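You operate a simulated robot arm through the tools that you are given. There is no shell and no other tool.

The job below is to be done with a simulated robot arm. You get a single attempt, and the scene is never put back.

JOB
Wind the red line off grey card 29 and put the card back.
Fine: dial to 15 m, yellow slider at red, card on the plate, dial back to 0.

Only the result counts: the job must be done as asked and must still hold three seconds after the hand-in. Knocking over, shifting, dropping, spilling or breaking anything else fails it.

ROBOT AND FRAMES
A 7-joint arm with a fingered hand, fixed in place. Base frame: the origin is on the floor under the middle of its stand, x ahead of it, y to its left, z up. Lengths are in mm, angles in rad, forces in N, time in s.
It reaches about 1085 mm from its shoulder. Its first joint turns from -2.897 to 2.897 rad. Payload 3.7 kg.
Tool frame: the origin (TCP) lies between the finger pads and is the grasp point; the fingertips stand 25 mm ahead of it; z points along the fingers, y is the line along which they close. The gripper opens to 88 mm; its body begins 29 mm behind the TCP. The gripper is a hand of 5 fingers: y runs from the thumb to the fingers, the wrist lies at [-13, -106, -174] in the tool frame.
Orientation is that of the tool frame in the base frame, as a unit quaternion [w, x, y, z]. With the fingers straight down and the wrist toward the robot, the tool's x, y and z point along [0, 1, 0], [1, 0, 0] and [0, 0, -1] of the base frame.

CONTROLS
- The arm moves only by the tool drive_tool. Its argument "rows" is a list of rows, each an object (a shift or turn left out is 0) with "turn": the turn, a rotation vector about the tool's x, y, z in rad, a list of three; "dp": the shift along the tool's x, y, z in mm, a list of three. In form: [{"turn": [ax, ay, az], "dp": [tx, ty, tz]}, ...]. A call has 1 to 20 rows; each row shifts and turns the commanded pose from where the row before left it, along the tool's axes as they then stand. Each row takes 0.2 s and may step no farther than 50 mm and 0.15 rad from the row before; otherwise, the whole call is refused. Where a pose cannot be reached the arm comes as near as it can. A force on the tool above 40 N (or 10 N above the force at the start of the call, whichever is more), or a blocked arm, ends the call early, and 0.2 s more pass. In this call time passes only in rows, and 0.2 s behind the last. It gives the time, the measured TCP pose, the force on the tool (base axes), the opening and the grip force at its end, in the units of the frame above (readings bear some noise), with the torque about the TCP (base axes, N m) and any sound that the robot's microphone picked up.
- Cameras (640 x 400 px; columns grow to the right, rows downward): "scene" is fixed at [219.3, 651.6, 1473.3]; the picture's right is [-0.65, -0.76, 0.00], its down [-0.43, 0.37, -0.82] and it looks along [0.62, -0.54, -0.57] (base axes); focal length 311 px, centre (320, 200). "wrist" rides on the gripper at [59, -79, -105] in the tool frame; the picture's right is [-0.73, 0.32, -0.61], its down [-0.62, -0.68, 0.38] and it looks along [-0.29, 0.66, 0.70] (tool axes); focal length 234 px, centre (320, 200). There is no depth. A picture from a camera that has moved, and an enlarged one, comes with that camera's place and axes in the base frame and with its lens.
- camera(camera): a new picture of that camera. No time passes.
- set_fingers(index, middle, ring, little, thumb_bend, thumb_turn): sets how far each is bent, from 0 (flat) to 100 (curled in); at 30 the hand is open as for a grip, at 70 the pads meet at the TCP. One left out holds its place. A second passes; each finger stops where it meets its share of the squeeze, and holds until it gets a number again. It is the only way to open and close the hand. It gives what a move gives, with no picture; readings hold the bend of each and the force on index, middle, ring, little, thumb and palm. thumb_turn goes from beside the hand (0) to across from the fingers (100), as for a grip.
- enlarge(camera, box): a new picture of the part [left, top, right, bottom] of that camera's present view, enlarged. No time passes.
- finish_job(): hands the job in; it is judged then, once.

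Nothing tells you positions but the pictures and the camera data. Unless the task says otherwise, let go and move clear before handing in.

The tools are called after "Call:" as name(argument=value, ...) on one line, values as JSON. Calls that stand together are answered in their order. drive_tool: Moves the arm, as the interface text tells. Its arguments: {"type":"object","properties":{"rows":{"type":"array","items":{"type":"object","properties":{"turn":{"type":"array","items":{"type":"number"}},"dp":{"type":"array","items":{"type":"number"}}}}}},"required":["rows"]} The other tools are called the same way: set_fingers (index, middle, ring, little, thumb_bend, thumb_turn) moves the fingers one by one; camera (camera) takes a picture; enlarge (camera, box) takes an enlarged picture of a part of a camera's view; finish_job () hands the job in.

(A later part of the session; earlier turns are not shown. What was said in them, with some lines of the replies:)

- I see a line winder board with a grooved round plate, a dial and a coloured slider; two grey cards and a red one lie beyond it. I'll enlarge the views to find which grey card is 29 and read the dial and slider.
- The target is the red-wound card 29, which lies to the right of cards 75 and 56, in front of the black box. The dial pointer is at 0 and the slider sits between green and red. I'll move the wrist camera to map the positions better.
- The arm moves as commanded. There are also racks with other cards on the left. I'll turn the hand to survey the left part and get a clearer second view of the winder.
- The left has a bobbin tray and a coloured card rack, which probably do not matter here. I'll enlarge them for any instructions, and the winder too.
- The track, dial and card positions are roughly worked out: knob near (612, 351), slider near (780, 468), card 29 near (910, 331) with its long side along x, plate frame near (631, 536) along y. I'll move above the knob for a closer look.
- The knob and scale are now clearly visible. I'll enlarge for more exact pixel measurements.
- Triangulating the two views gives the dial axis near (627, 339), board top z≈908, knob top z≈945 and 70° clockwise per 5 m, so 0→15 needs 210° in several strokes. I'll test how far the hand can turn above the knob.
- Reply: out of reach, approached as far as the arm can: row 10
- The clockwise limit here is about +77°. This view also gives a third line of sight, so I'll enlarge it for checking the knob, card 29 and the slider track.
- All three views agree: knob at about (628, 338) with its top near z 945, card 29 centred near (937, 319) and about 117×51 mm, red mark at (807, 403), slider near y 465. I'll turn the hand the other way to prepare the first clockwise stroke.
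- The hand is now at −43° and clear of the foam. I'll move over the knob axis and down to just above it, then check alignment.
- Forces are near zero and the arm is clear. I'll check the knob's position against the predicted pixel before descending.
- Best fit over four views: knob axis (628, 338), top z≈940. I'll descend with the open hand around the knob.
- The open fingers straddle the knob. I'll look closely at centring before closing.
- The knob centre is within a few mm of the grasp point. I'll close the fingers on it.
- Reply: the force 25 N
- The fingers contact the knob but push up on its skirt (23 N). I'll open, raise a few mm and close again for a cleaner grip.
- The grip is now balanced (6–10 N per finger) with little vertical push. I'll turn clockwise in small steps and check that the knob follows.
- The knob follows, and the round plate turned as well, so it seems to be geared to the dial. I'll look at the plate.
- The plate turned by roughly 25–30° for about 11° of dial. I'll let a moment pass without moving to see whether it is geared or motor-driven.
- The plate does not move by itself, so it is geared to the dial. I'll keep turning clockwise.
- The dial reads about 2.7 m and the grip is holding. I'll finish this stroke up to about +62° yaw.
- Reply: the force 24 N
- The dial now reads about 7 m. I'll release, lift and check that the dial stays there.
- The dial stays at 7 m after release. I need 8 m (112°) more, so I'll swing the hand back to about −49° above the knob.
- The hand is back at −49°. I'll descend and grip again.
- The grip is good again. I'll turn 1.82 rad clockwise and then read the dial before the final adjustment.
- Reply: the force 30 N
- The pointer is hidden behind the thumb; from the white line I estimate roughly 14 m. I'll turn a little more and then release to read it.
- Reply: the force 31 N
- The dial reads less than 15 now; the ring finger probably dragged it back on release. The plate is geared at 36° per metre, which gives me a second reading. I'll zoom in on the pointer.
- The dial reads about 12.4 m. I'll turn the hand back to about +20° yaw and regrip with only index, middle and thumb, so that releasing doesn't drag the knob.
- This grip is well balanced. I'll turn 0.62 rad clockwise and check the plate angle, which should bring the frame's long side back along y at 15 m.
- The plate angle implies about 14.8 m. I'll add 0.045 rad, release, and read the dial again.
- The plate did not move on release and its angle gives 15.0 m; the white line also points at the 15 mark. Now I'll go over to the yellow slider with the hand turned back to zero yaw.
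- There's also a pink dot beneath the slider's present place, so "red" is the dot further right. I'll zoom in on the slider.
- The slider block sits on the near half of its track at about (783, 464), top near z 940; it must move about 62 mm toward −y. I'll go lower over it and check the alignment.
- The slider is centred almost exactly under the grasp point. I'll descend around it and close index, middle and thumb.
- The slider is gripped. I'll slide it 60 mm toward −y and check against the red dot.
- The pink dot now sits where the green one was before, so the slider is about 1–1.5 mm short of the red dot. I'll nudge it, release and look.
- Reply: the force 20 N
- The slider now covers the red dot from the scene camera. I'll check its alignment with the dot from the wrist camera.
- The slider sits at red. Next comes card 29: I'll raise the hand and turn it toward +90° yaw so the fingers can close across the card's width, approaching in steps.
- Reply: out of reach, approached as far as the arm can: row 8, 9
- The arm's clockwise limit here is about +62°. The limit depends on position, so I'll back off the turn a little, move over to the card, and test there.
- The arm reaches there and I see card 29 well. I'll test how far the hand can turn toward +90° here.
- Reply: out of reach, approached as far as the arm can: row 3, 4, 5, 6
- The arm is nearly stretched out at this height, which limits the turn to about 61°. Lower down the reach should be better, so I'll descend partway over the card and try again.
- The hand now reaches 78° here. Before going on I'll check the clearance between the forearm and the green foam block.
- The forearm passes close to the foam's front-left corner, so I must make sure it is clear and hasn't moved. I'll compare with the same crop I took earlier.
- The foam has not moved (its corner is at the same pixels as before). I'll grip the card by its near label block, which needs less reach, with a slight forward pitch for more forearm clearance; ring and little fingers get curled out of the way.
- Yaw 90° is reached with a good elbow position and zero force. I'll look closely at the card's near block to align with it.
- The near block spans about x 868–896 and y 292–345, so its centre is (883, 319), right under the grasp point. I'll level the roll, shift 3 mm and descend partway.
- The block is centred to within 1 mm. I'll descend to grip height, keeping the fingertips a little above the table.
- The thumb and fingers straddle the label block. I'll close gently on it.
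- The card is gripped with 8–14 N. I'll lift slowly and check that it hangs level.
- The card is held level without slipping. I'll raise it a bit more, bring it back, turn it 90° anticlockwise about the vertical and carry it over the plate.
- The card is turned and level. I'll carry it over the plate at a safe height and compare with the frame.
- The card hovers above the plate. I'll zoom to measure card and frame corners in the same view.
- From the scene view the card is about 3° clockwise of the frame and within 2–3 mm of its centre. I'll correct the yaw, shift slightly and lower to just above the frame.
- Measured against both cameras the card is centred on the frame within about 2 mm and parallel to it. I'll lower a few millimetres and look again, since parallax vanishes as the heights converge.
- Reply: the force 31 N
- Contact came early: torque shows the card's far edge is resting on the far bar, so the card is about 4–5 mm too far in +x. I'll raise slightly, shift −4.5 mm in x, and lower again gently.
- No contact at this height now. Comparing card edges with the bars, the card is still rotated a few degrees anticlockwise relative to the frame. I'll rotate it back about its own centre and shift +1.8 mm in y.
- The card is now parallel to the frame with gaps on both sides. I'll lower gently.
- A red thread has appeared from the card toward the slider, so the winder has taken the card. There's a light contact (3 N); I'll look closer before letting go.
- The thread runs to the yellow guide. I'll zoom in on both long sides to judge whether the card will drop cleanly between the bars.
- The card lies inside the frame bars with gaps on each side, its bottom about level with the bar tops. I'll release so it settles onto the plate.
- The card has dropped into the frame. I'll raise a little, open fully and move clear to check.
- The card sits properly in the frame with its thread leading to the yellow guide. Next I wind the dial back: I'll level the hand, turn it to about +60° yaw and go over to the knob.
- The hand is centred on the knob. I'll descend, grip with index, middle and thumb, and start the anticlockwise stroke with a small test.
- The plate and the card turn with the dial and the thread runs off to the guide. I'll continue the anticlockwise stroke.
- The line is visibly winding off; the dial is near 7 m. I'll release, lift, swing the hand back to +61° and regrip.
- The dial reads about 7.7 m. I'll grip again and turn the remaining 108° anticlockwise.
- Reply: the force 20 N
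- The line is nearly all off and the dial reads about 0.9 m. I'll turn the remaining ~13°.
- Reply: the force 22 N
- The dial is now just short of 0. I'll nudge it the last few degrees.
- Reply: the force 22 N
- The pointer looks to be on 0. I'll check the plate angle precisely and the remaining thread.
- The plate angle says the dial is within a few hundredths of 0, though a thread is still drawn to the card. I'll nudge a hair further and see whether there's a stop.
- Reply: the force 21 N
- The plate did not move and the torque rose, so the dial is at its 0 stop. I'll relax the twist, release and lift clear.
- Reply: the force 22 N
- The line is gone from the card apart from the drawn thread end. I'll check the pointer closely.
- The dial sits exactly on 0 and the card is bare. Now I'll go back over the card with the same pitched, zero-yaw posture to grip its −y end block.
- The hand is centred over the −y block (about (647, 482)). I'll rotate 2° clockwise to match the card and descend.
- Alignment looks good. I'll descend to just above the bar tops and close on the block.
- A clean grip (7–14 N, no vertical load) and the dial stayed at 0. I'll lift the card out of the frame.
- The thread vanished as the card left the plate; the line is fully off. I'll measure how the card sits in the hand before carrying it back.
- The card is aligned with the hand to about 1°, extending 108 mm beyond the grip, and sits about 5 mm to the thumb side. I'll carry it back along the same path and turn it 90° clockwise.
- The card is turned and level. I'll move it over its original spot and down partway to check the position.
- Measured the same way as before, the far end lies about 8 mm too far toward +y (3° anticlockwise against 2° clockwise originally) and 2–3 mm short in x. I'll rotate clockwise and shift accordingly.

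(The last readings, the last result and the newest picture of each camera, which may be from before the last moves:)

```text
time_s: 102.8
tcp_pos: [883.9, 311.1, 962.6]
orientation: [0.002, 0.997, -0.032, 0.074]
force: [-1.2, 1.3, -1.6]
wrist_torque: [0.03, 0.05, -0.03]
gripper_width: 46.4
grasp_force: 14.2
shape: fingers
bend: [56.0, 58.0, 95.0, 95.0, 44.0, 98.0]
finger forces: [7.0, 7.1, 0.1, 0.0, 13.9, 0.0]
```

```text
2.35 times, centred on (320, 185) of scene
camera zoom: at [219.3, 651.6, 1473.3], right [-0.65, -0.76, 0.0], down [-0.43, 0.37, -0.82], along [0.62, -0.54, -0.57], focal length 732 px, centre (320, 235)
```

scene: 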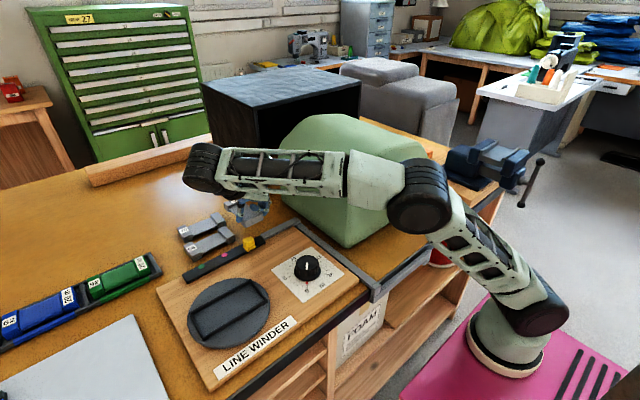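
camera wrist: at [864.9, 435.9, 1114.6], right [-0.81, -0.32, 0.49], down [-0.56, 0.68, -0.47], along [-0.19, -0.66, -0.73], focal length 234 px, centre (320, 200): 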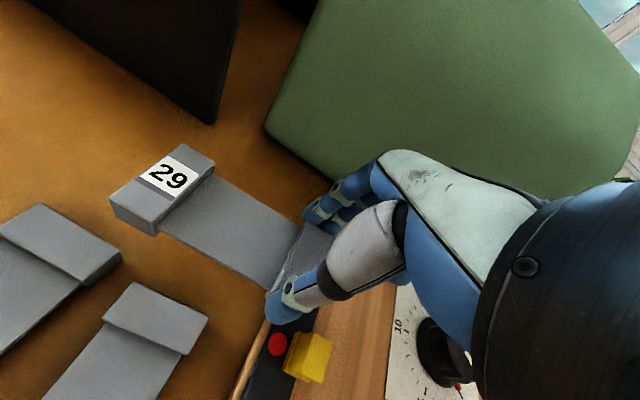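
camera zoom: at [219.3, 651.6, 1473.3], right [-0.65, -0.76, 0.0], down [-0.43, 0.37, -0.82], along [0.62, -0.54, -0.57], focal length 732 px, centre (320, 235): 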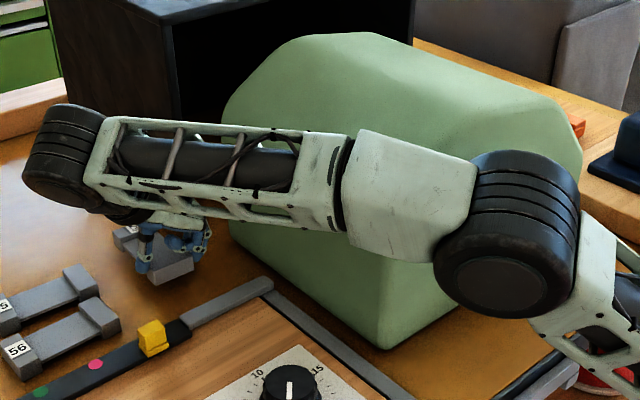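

The card pose now matches the original to about 1 mm and the foam is undisturbed. I'll lower it in small steps until it touches the table.

Call:
drive_tool(rows=[{"dp": [-1.3, 0, 8.7]}, {"dp": [-1.2, 0, 7.9]}])

Call:
drive_tool(rows=[{"dp": [-0.37, 0, 2.5]}])

Call:
enlarge(camera="scene", box=[200, 160, 300, 240])

```text
time_s: 103.4
tcp_pos: [884.2, 312.2, 943.3]
orientation: [0.003, 0.997, -0.031, 0.074]
force: [0.5, 0.1, -0.3]
wrist_torque: [-0.01, 0.04, 0.02]
gripper_width: 46.6
grasp_force: 13.7
shape: fingers
bend: [56.0, 58.0, 95.0, 95.0, 44.0, 98.0]
finger forces: [7.1, 7.0, 0.0, 0.0, 14.0, 0.0]
```

```text
time_s: 103.8
tcp_pos: [884.6, 312.6, 940.6]
orientation: [0.003, 0.997, -0.033, 0.073]
force: [-0.1, -0.3, -0.9]
wrist_torque: [-0.01, 0.02, 0.03]
gripper_width: 46.3
grasp_force: 14.3
shape: fingers
bend: [56.0, 58.0, 95.0, 95.0, 44.0, 98.0]
finger forces: [7.2, 6.8, 0.1, 0.0, 14.0, 0.0]
```

```text
5.00 times, centred on (250, 200) of scene
camera zoom: at [219.3, 651.6, 1473.3], right [-0.65, -0.76, 0.0], down [-0.43, 0.37, -0.82], along [0.62, -0.54, -0.57], focal length 1556 px, centre (670, 200)
```

zoom: 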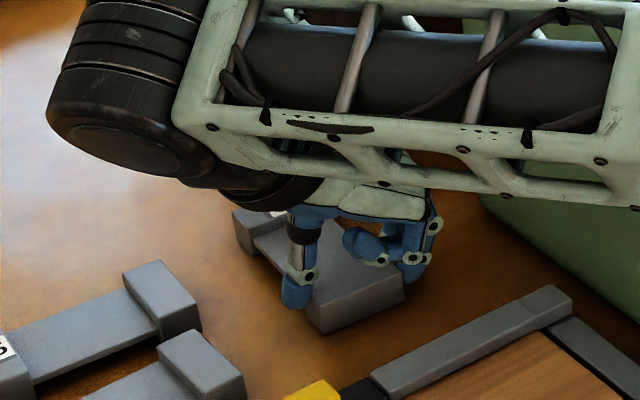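

Call:
drive_tool(rows=[{"dp": [-0.3, 0, 2]}])

Call:
drive_tool(rows=[{"dp": [-0.22, 0, 1.5]}])

```text
time_s: 104.2
tcp_pos: [883.5, 313.5, 940.6]
orientation: [0.002, 0.997, -0.032, 0.074]
force: [-0.6, 0.2, 4.8]
wrist_torque: [0.04, 0.02, 0.0]
gripper_width: 46.5
grasp_force: 14.5
shape: fingers
bend: [56.0, 58.0, 95.0, 95.0, 44.0, 98.0]
finger forces: [7.3, 7.0, 0.0, 0.1, 14.5, 0.0]
```

```text
time_s: 104.6
tcp_pos: [883.8, 310.8, 939.3]
orientation: [0.002, 0.997, -0.031, 0.074]
force: [1.1, -0.5, 11.9]
wrist_torque: [0.08, -0.08, -0.02]
gripper_width: 46.5
grasp_force: 14.9
shape: fingers
bend: [56.0, 58.0, 95.0, 95.0, 44.0, 98.0]
finger forces: [7.2, 7.1, 0.0, 0.0, 15.2, 0.0]
```

The card has touched the table (12 N). I'll ease off 1 mm and release.

Call:
drive_tool(rows=[{"dp": [0.18, 0, -1.2]}])

Call:
set_fingers(index=46, middle=48, thumb_bend=36)

Call:
set_fingers(index=30, middle=30, thumb_bend=28)

Call:
enlarge(camera="wrist", box=[80, 100, 380, 360])

Call:
enlarge(camera="scene", box=[200, 160, 300, 240])

```text
time_s: 105.0
tcp_pos: [885.6, 311.4, 940.4]
orientation: [0.001, 0.997, -0.033, 0.074]
force: [-0.6, -0.6, 8.3]
wrist_torque: [0.0, 0.0, 0.04]
gripper_width: 46.3
grasp_force: 14.2
shape: fingers
bend: [56.0, 58.0, 95.0, 95.0, 44.0, 98.0]
finger forces: [7.3, 7.1, 0.0, 0.0, 14.6, 0.0]
```

```text
time_s: 106.0
tcp_pos: [883.3, 311.8, 937.9]
orientation: [0.003, 0.997, -0.032, 0.073]
force: [0.4, 0.4, -0.3]
wrist_torque: [0.0, 0.0, 0.01]
gripper_width: 60.9
grasp_force: 0.0
shape: fingers
bend: [46.0, 48.0, 95.0, 95.0, 36.0, 96.0]
finger forces: [0.0, 0.0, 0.1, 0.0, 0.1, 0.1]
```

```text
time_s: 107.0
tcp_pos: [885.1, 311.2, 939.4]
orientation: [0.002, 0.997, -0.032, 0.073]
force: [-0.4, -0.6, -0.4]
wrist_torque: [0.01, 0.0, -0.02]
gripper_width: 86.0
grasp_force: 0.0
shape: fingers
bend: [30.0, 30.0, 95.0, 95.0, 28.0, 96.0]
finger forces: [0.0, 0.1, 0.0, 0.1, 0.0, 0.1]
```

```text
1.54 times, centred on (230, 230) of wrist
camera zoom: at [932.7, 388.1, 1052.4], right [-0.83, -0.27, 0.49], down [-0.52, 0.72, -0.47], along [-0.23, -0.64, -0.73], focal length 360 px, centre (458, 154)
```

zoom: 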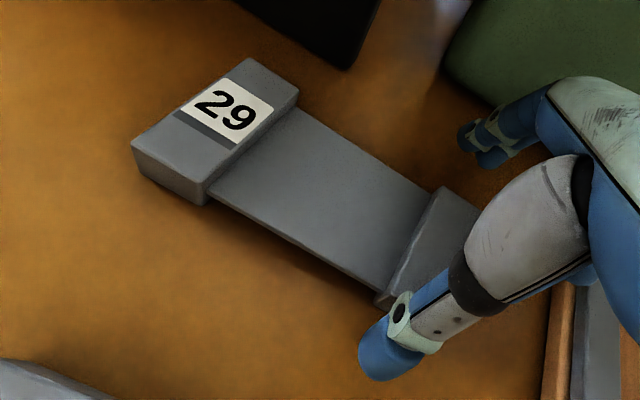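

```text
5.00 times, centred on (250, 200) of scene
camera zoom: at [219.3, 651.6, 1473.3], right [-0.65, -0.76, 0.0], down [-0.43, 0.37, -0.82], along [0.62, -0.54, -0.57], focal length 1556 px, centre (670, 200)
```

zoom: 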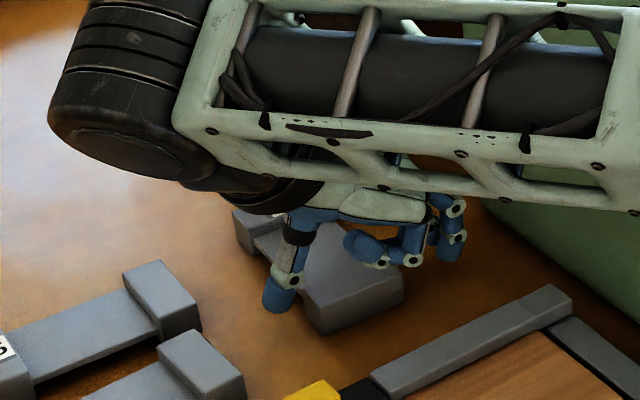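

The card lies on the table. I'll raise straight up and retreat along the known safe path.

Call:
drive_tool(rows=[{"dp": [2.2, 0, -14.8]}, {"dp": [3, 0, -19.8]}, {"dp": [3.7, 0, -24.7]}])

Call:
drive_tool(rows=[{"dp": [-31.5, -18, -4.4]}, {"dp": [-31.5, -18, -4.4]}, {"turn": [0.0211, 0, -0.1414]}, {"turn": [0.0211, 0, -0.1414]}, {"turn": [0.0211, 0, -0.1414]}, {"turn": [0.0211, 0, -0.1414]}, {"turn": [0.0211, 0, -0.1414]}, {"turn": [0.0211, 0, -0.1414]}, {"turn": [0.0211, 0, -0.1414]}, {"turn": [0.0211, 0, -0.1414]}, {"turn": [0.0211, 0, -0.1414]}, {"turn": [0.0211, 0, -0.1414]}, {"turn": [0.0211, 0, -0.1414]}])

Call:
camera(camera="scene")

Call:
enlarge(camera="scene", box=[160, 180, 290, 290])

```text
time_s: 107.8
tcp_pos: [884.6, 311.0, 999.0]
orientation: [0.002, 0.997, -0.033, 0.073]
force: [0.2, 0.0, 0.5]
wrist_torque: [-0.03, 0.0, -0.03]
gripper_width: 86.2
grasp_force: 0.1
shape: fingers
bend: [30.0, 30.0, 95.0, 95.0, 28.0, 96.0]
finger forces: [0.0, 0.0, 0.0, 0.0, 0.0, 0.0]
```

```text
time_s: 110.6
tcp_pos: [822.9, 352.5, 999.0]
orientation: [-0.05, 0.727, 0.683, 0.054]
force: [-0.7, 0.3, -0.7]
wrist_torque: [0.01, -0.02, 0.02]
gripper_width: 85.9
grasp_force: 0.0
shape: fingers
bend: [30.0, 30.0, 95.0, 95.0, 28.0, 95.0]
finger forces: [0.0, 0.1, 0.0, 0.0, 0.0, 0.0]
```

```text
taken
```

scene: 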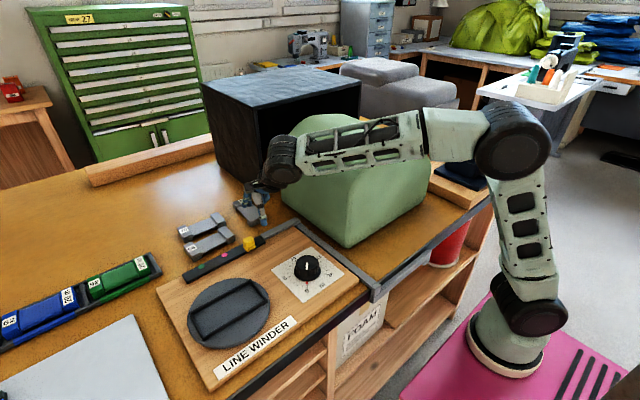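

```text
3.64 times, centred on (225, 235) of scene
camera zoom: at [219.3, 651.6, 1473.3], right [-0.65, -0.76, 0.0], down [-0.43, 0.37, -0.82], along [0.62, -0.54, -0.57], focal length 1132 px, centre (666, 73)
```

zoom: 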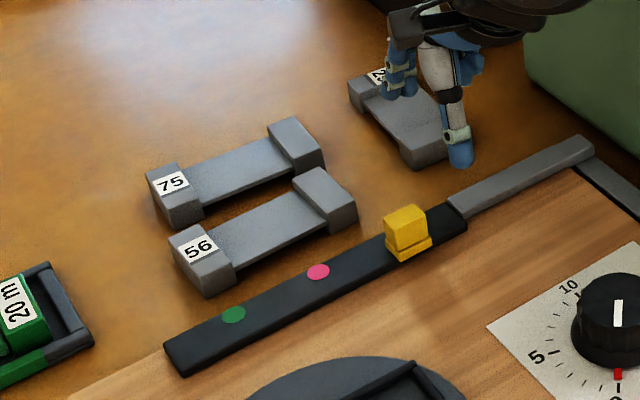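

I'll move the arm well clear toward its starting area, then compare the final scene with the original.

Call:
drive_tool(rows=[{"dp": [5, 0, -30]}, {"dp": [13, -30, -30]}, {"dp": [13, -33, -31]}, {"dp": [13, -33, -31]}, {"dp": [13, -33, -31]}, {"dp": [13, -33, -31]}, {"turn": [0, -0.148, 0], "dp": [0, -35, -20]}, {"dp": [0, -40, 0]}, {"dp": [0, -40, 0]}, {"dp": [0, -40, 0]}])

Call:
camera(camera="scene")

Call:
enlarge(camera="scene", box=[160, 180, 290, 290])

Call:
enlarge(camera="scene", box=[250, 230, 370, 310])

Call:
camera(camera="wrist")

```text
time_s: 112.8
tcp_pos: [509.8, 410.2, 1212.0]
orientation: [-0.001, 0.729, 0.684, -0.001]
force: [-0.3, 0.2, -0.2]
wrist_torque: [0.02, 0.0, 0.01]
gripper_width: 86.1
grasp_force: 0.0
shape: fingers
bend: [30.0, 30.0, 95.0, 95.0, 28.0, 95.0]
finger forces: [0.1, 0.1, 0.1, 0.1, 0.0, 0.0]
```

```text
taken
```

scene: 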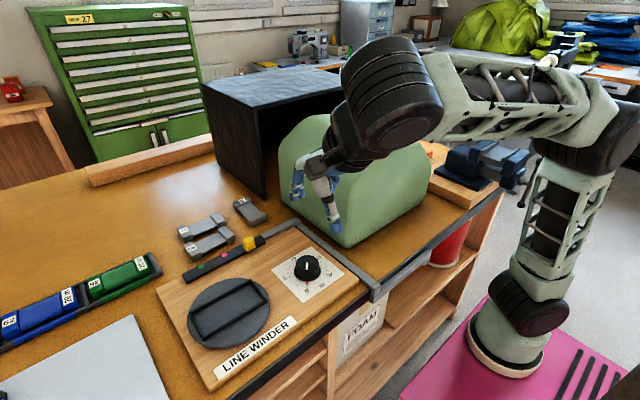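

```text
3.64 times, centred on (225, 235) of scene
camera zoom: at [219.3, 651.6, 1473.3], right [-0.65, -0.76, 0.0], down [-0.43, 0.37, -0.82], along [0.62, -0.54, -0.57], focal length 1132 px, centre (666, 73)
```

zoom: 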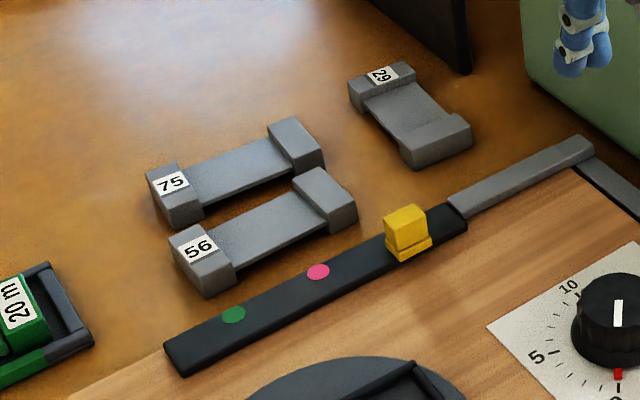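

```text
5.00 times, centred on (310, 270) of scene
camera zoom: at [219.3, 651.6, 1473.3], right [-0.65, -0.76, 0.0], down [-0.43, 0.37, -0.82], along [0.62, -0.54, -0.57], focal length 1556 px, centre (370, -150)
```

zoom: 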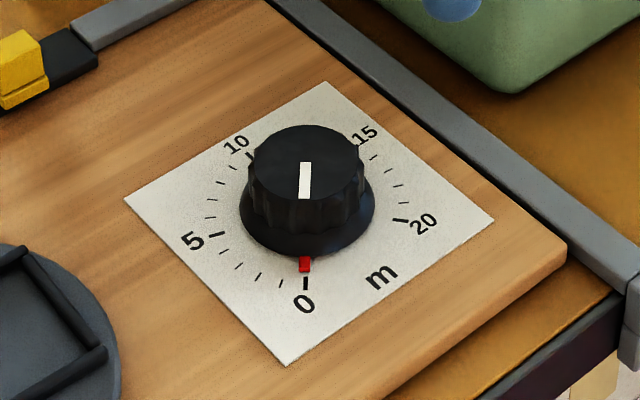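

```text
taken
camera wrist: at [435.1, 474.4, 1317.3], right [0.28, -0.75, 0.61], down [-0.72, -0.58, -0.38], along [0.64, -0.33, -0.7], focal length 234 px, centre (320, 200)
```

wrist: 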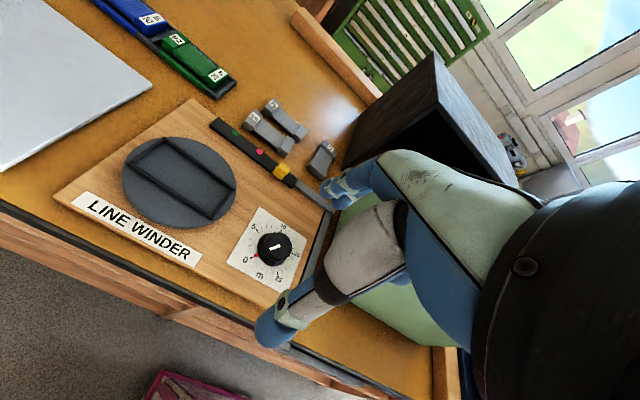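

Card 29 is bare and back on its old spot: both block outlines match the first picture. The plate turned it 1½ turns, so its label end now faces away. The dial is at 0, the slider is at red, nothing else has shifted and the arm is clear, so I'm handing in.

Call:
finish_job()

```text
The job is handed in.
```

The red line is off card 29, and the card is back on its old spot to within about 1 mm by the camera views. I handed the job in and got no verdict back, only that it was received.

- **Winding:** I set the dial to 15 m, moved the yellow slider from pink to red, and put the card in the plate frame. I then turned the dial back to its 0 stop. The card came off the plate bare and the thread was gone once I lifted it.
- **Card orientation:** it lies along its original line but turned half round, with the "29" label at the far end. The plate makes one and a half turns over 15 m. Turning the card back would have meant working between the green foam block and the black box, so I left it.
- **Dial and slider:** the dial reads 0 and the yellow slider is still at red.
- **Surroundings:** the foam block and cards 75 and 56 look unmoved in the final pictures. The arm is clear of the bench.

During the first winding-up the dial slipped back to about 12.4 m when I let go. I brought it up to 15 m before placing the card. When I first lowered the card onto the plate, it or the fingertips touched a frame bar with about 30 N. I lifted and realigned before setting it down.
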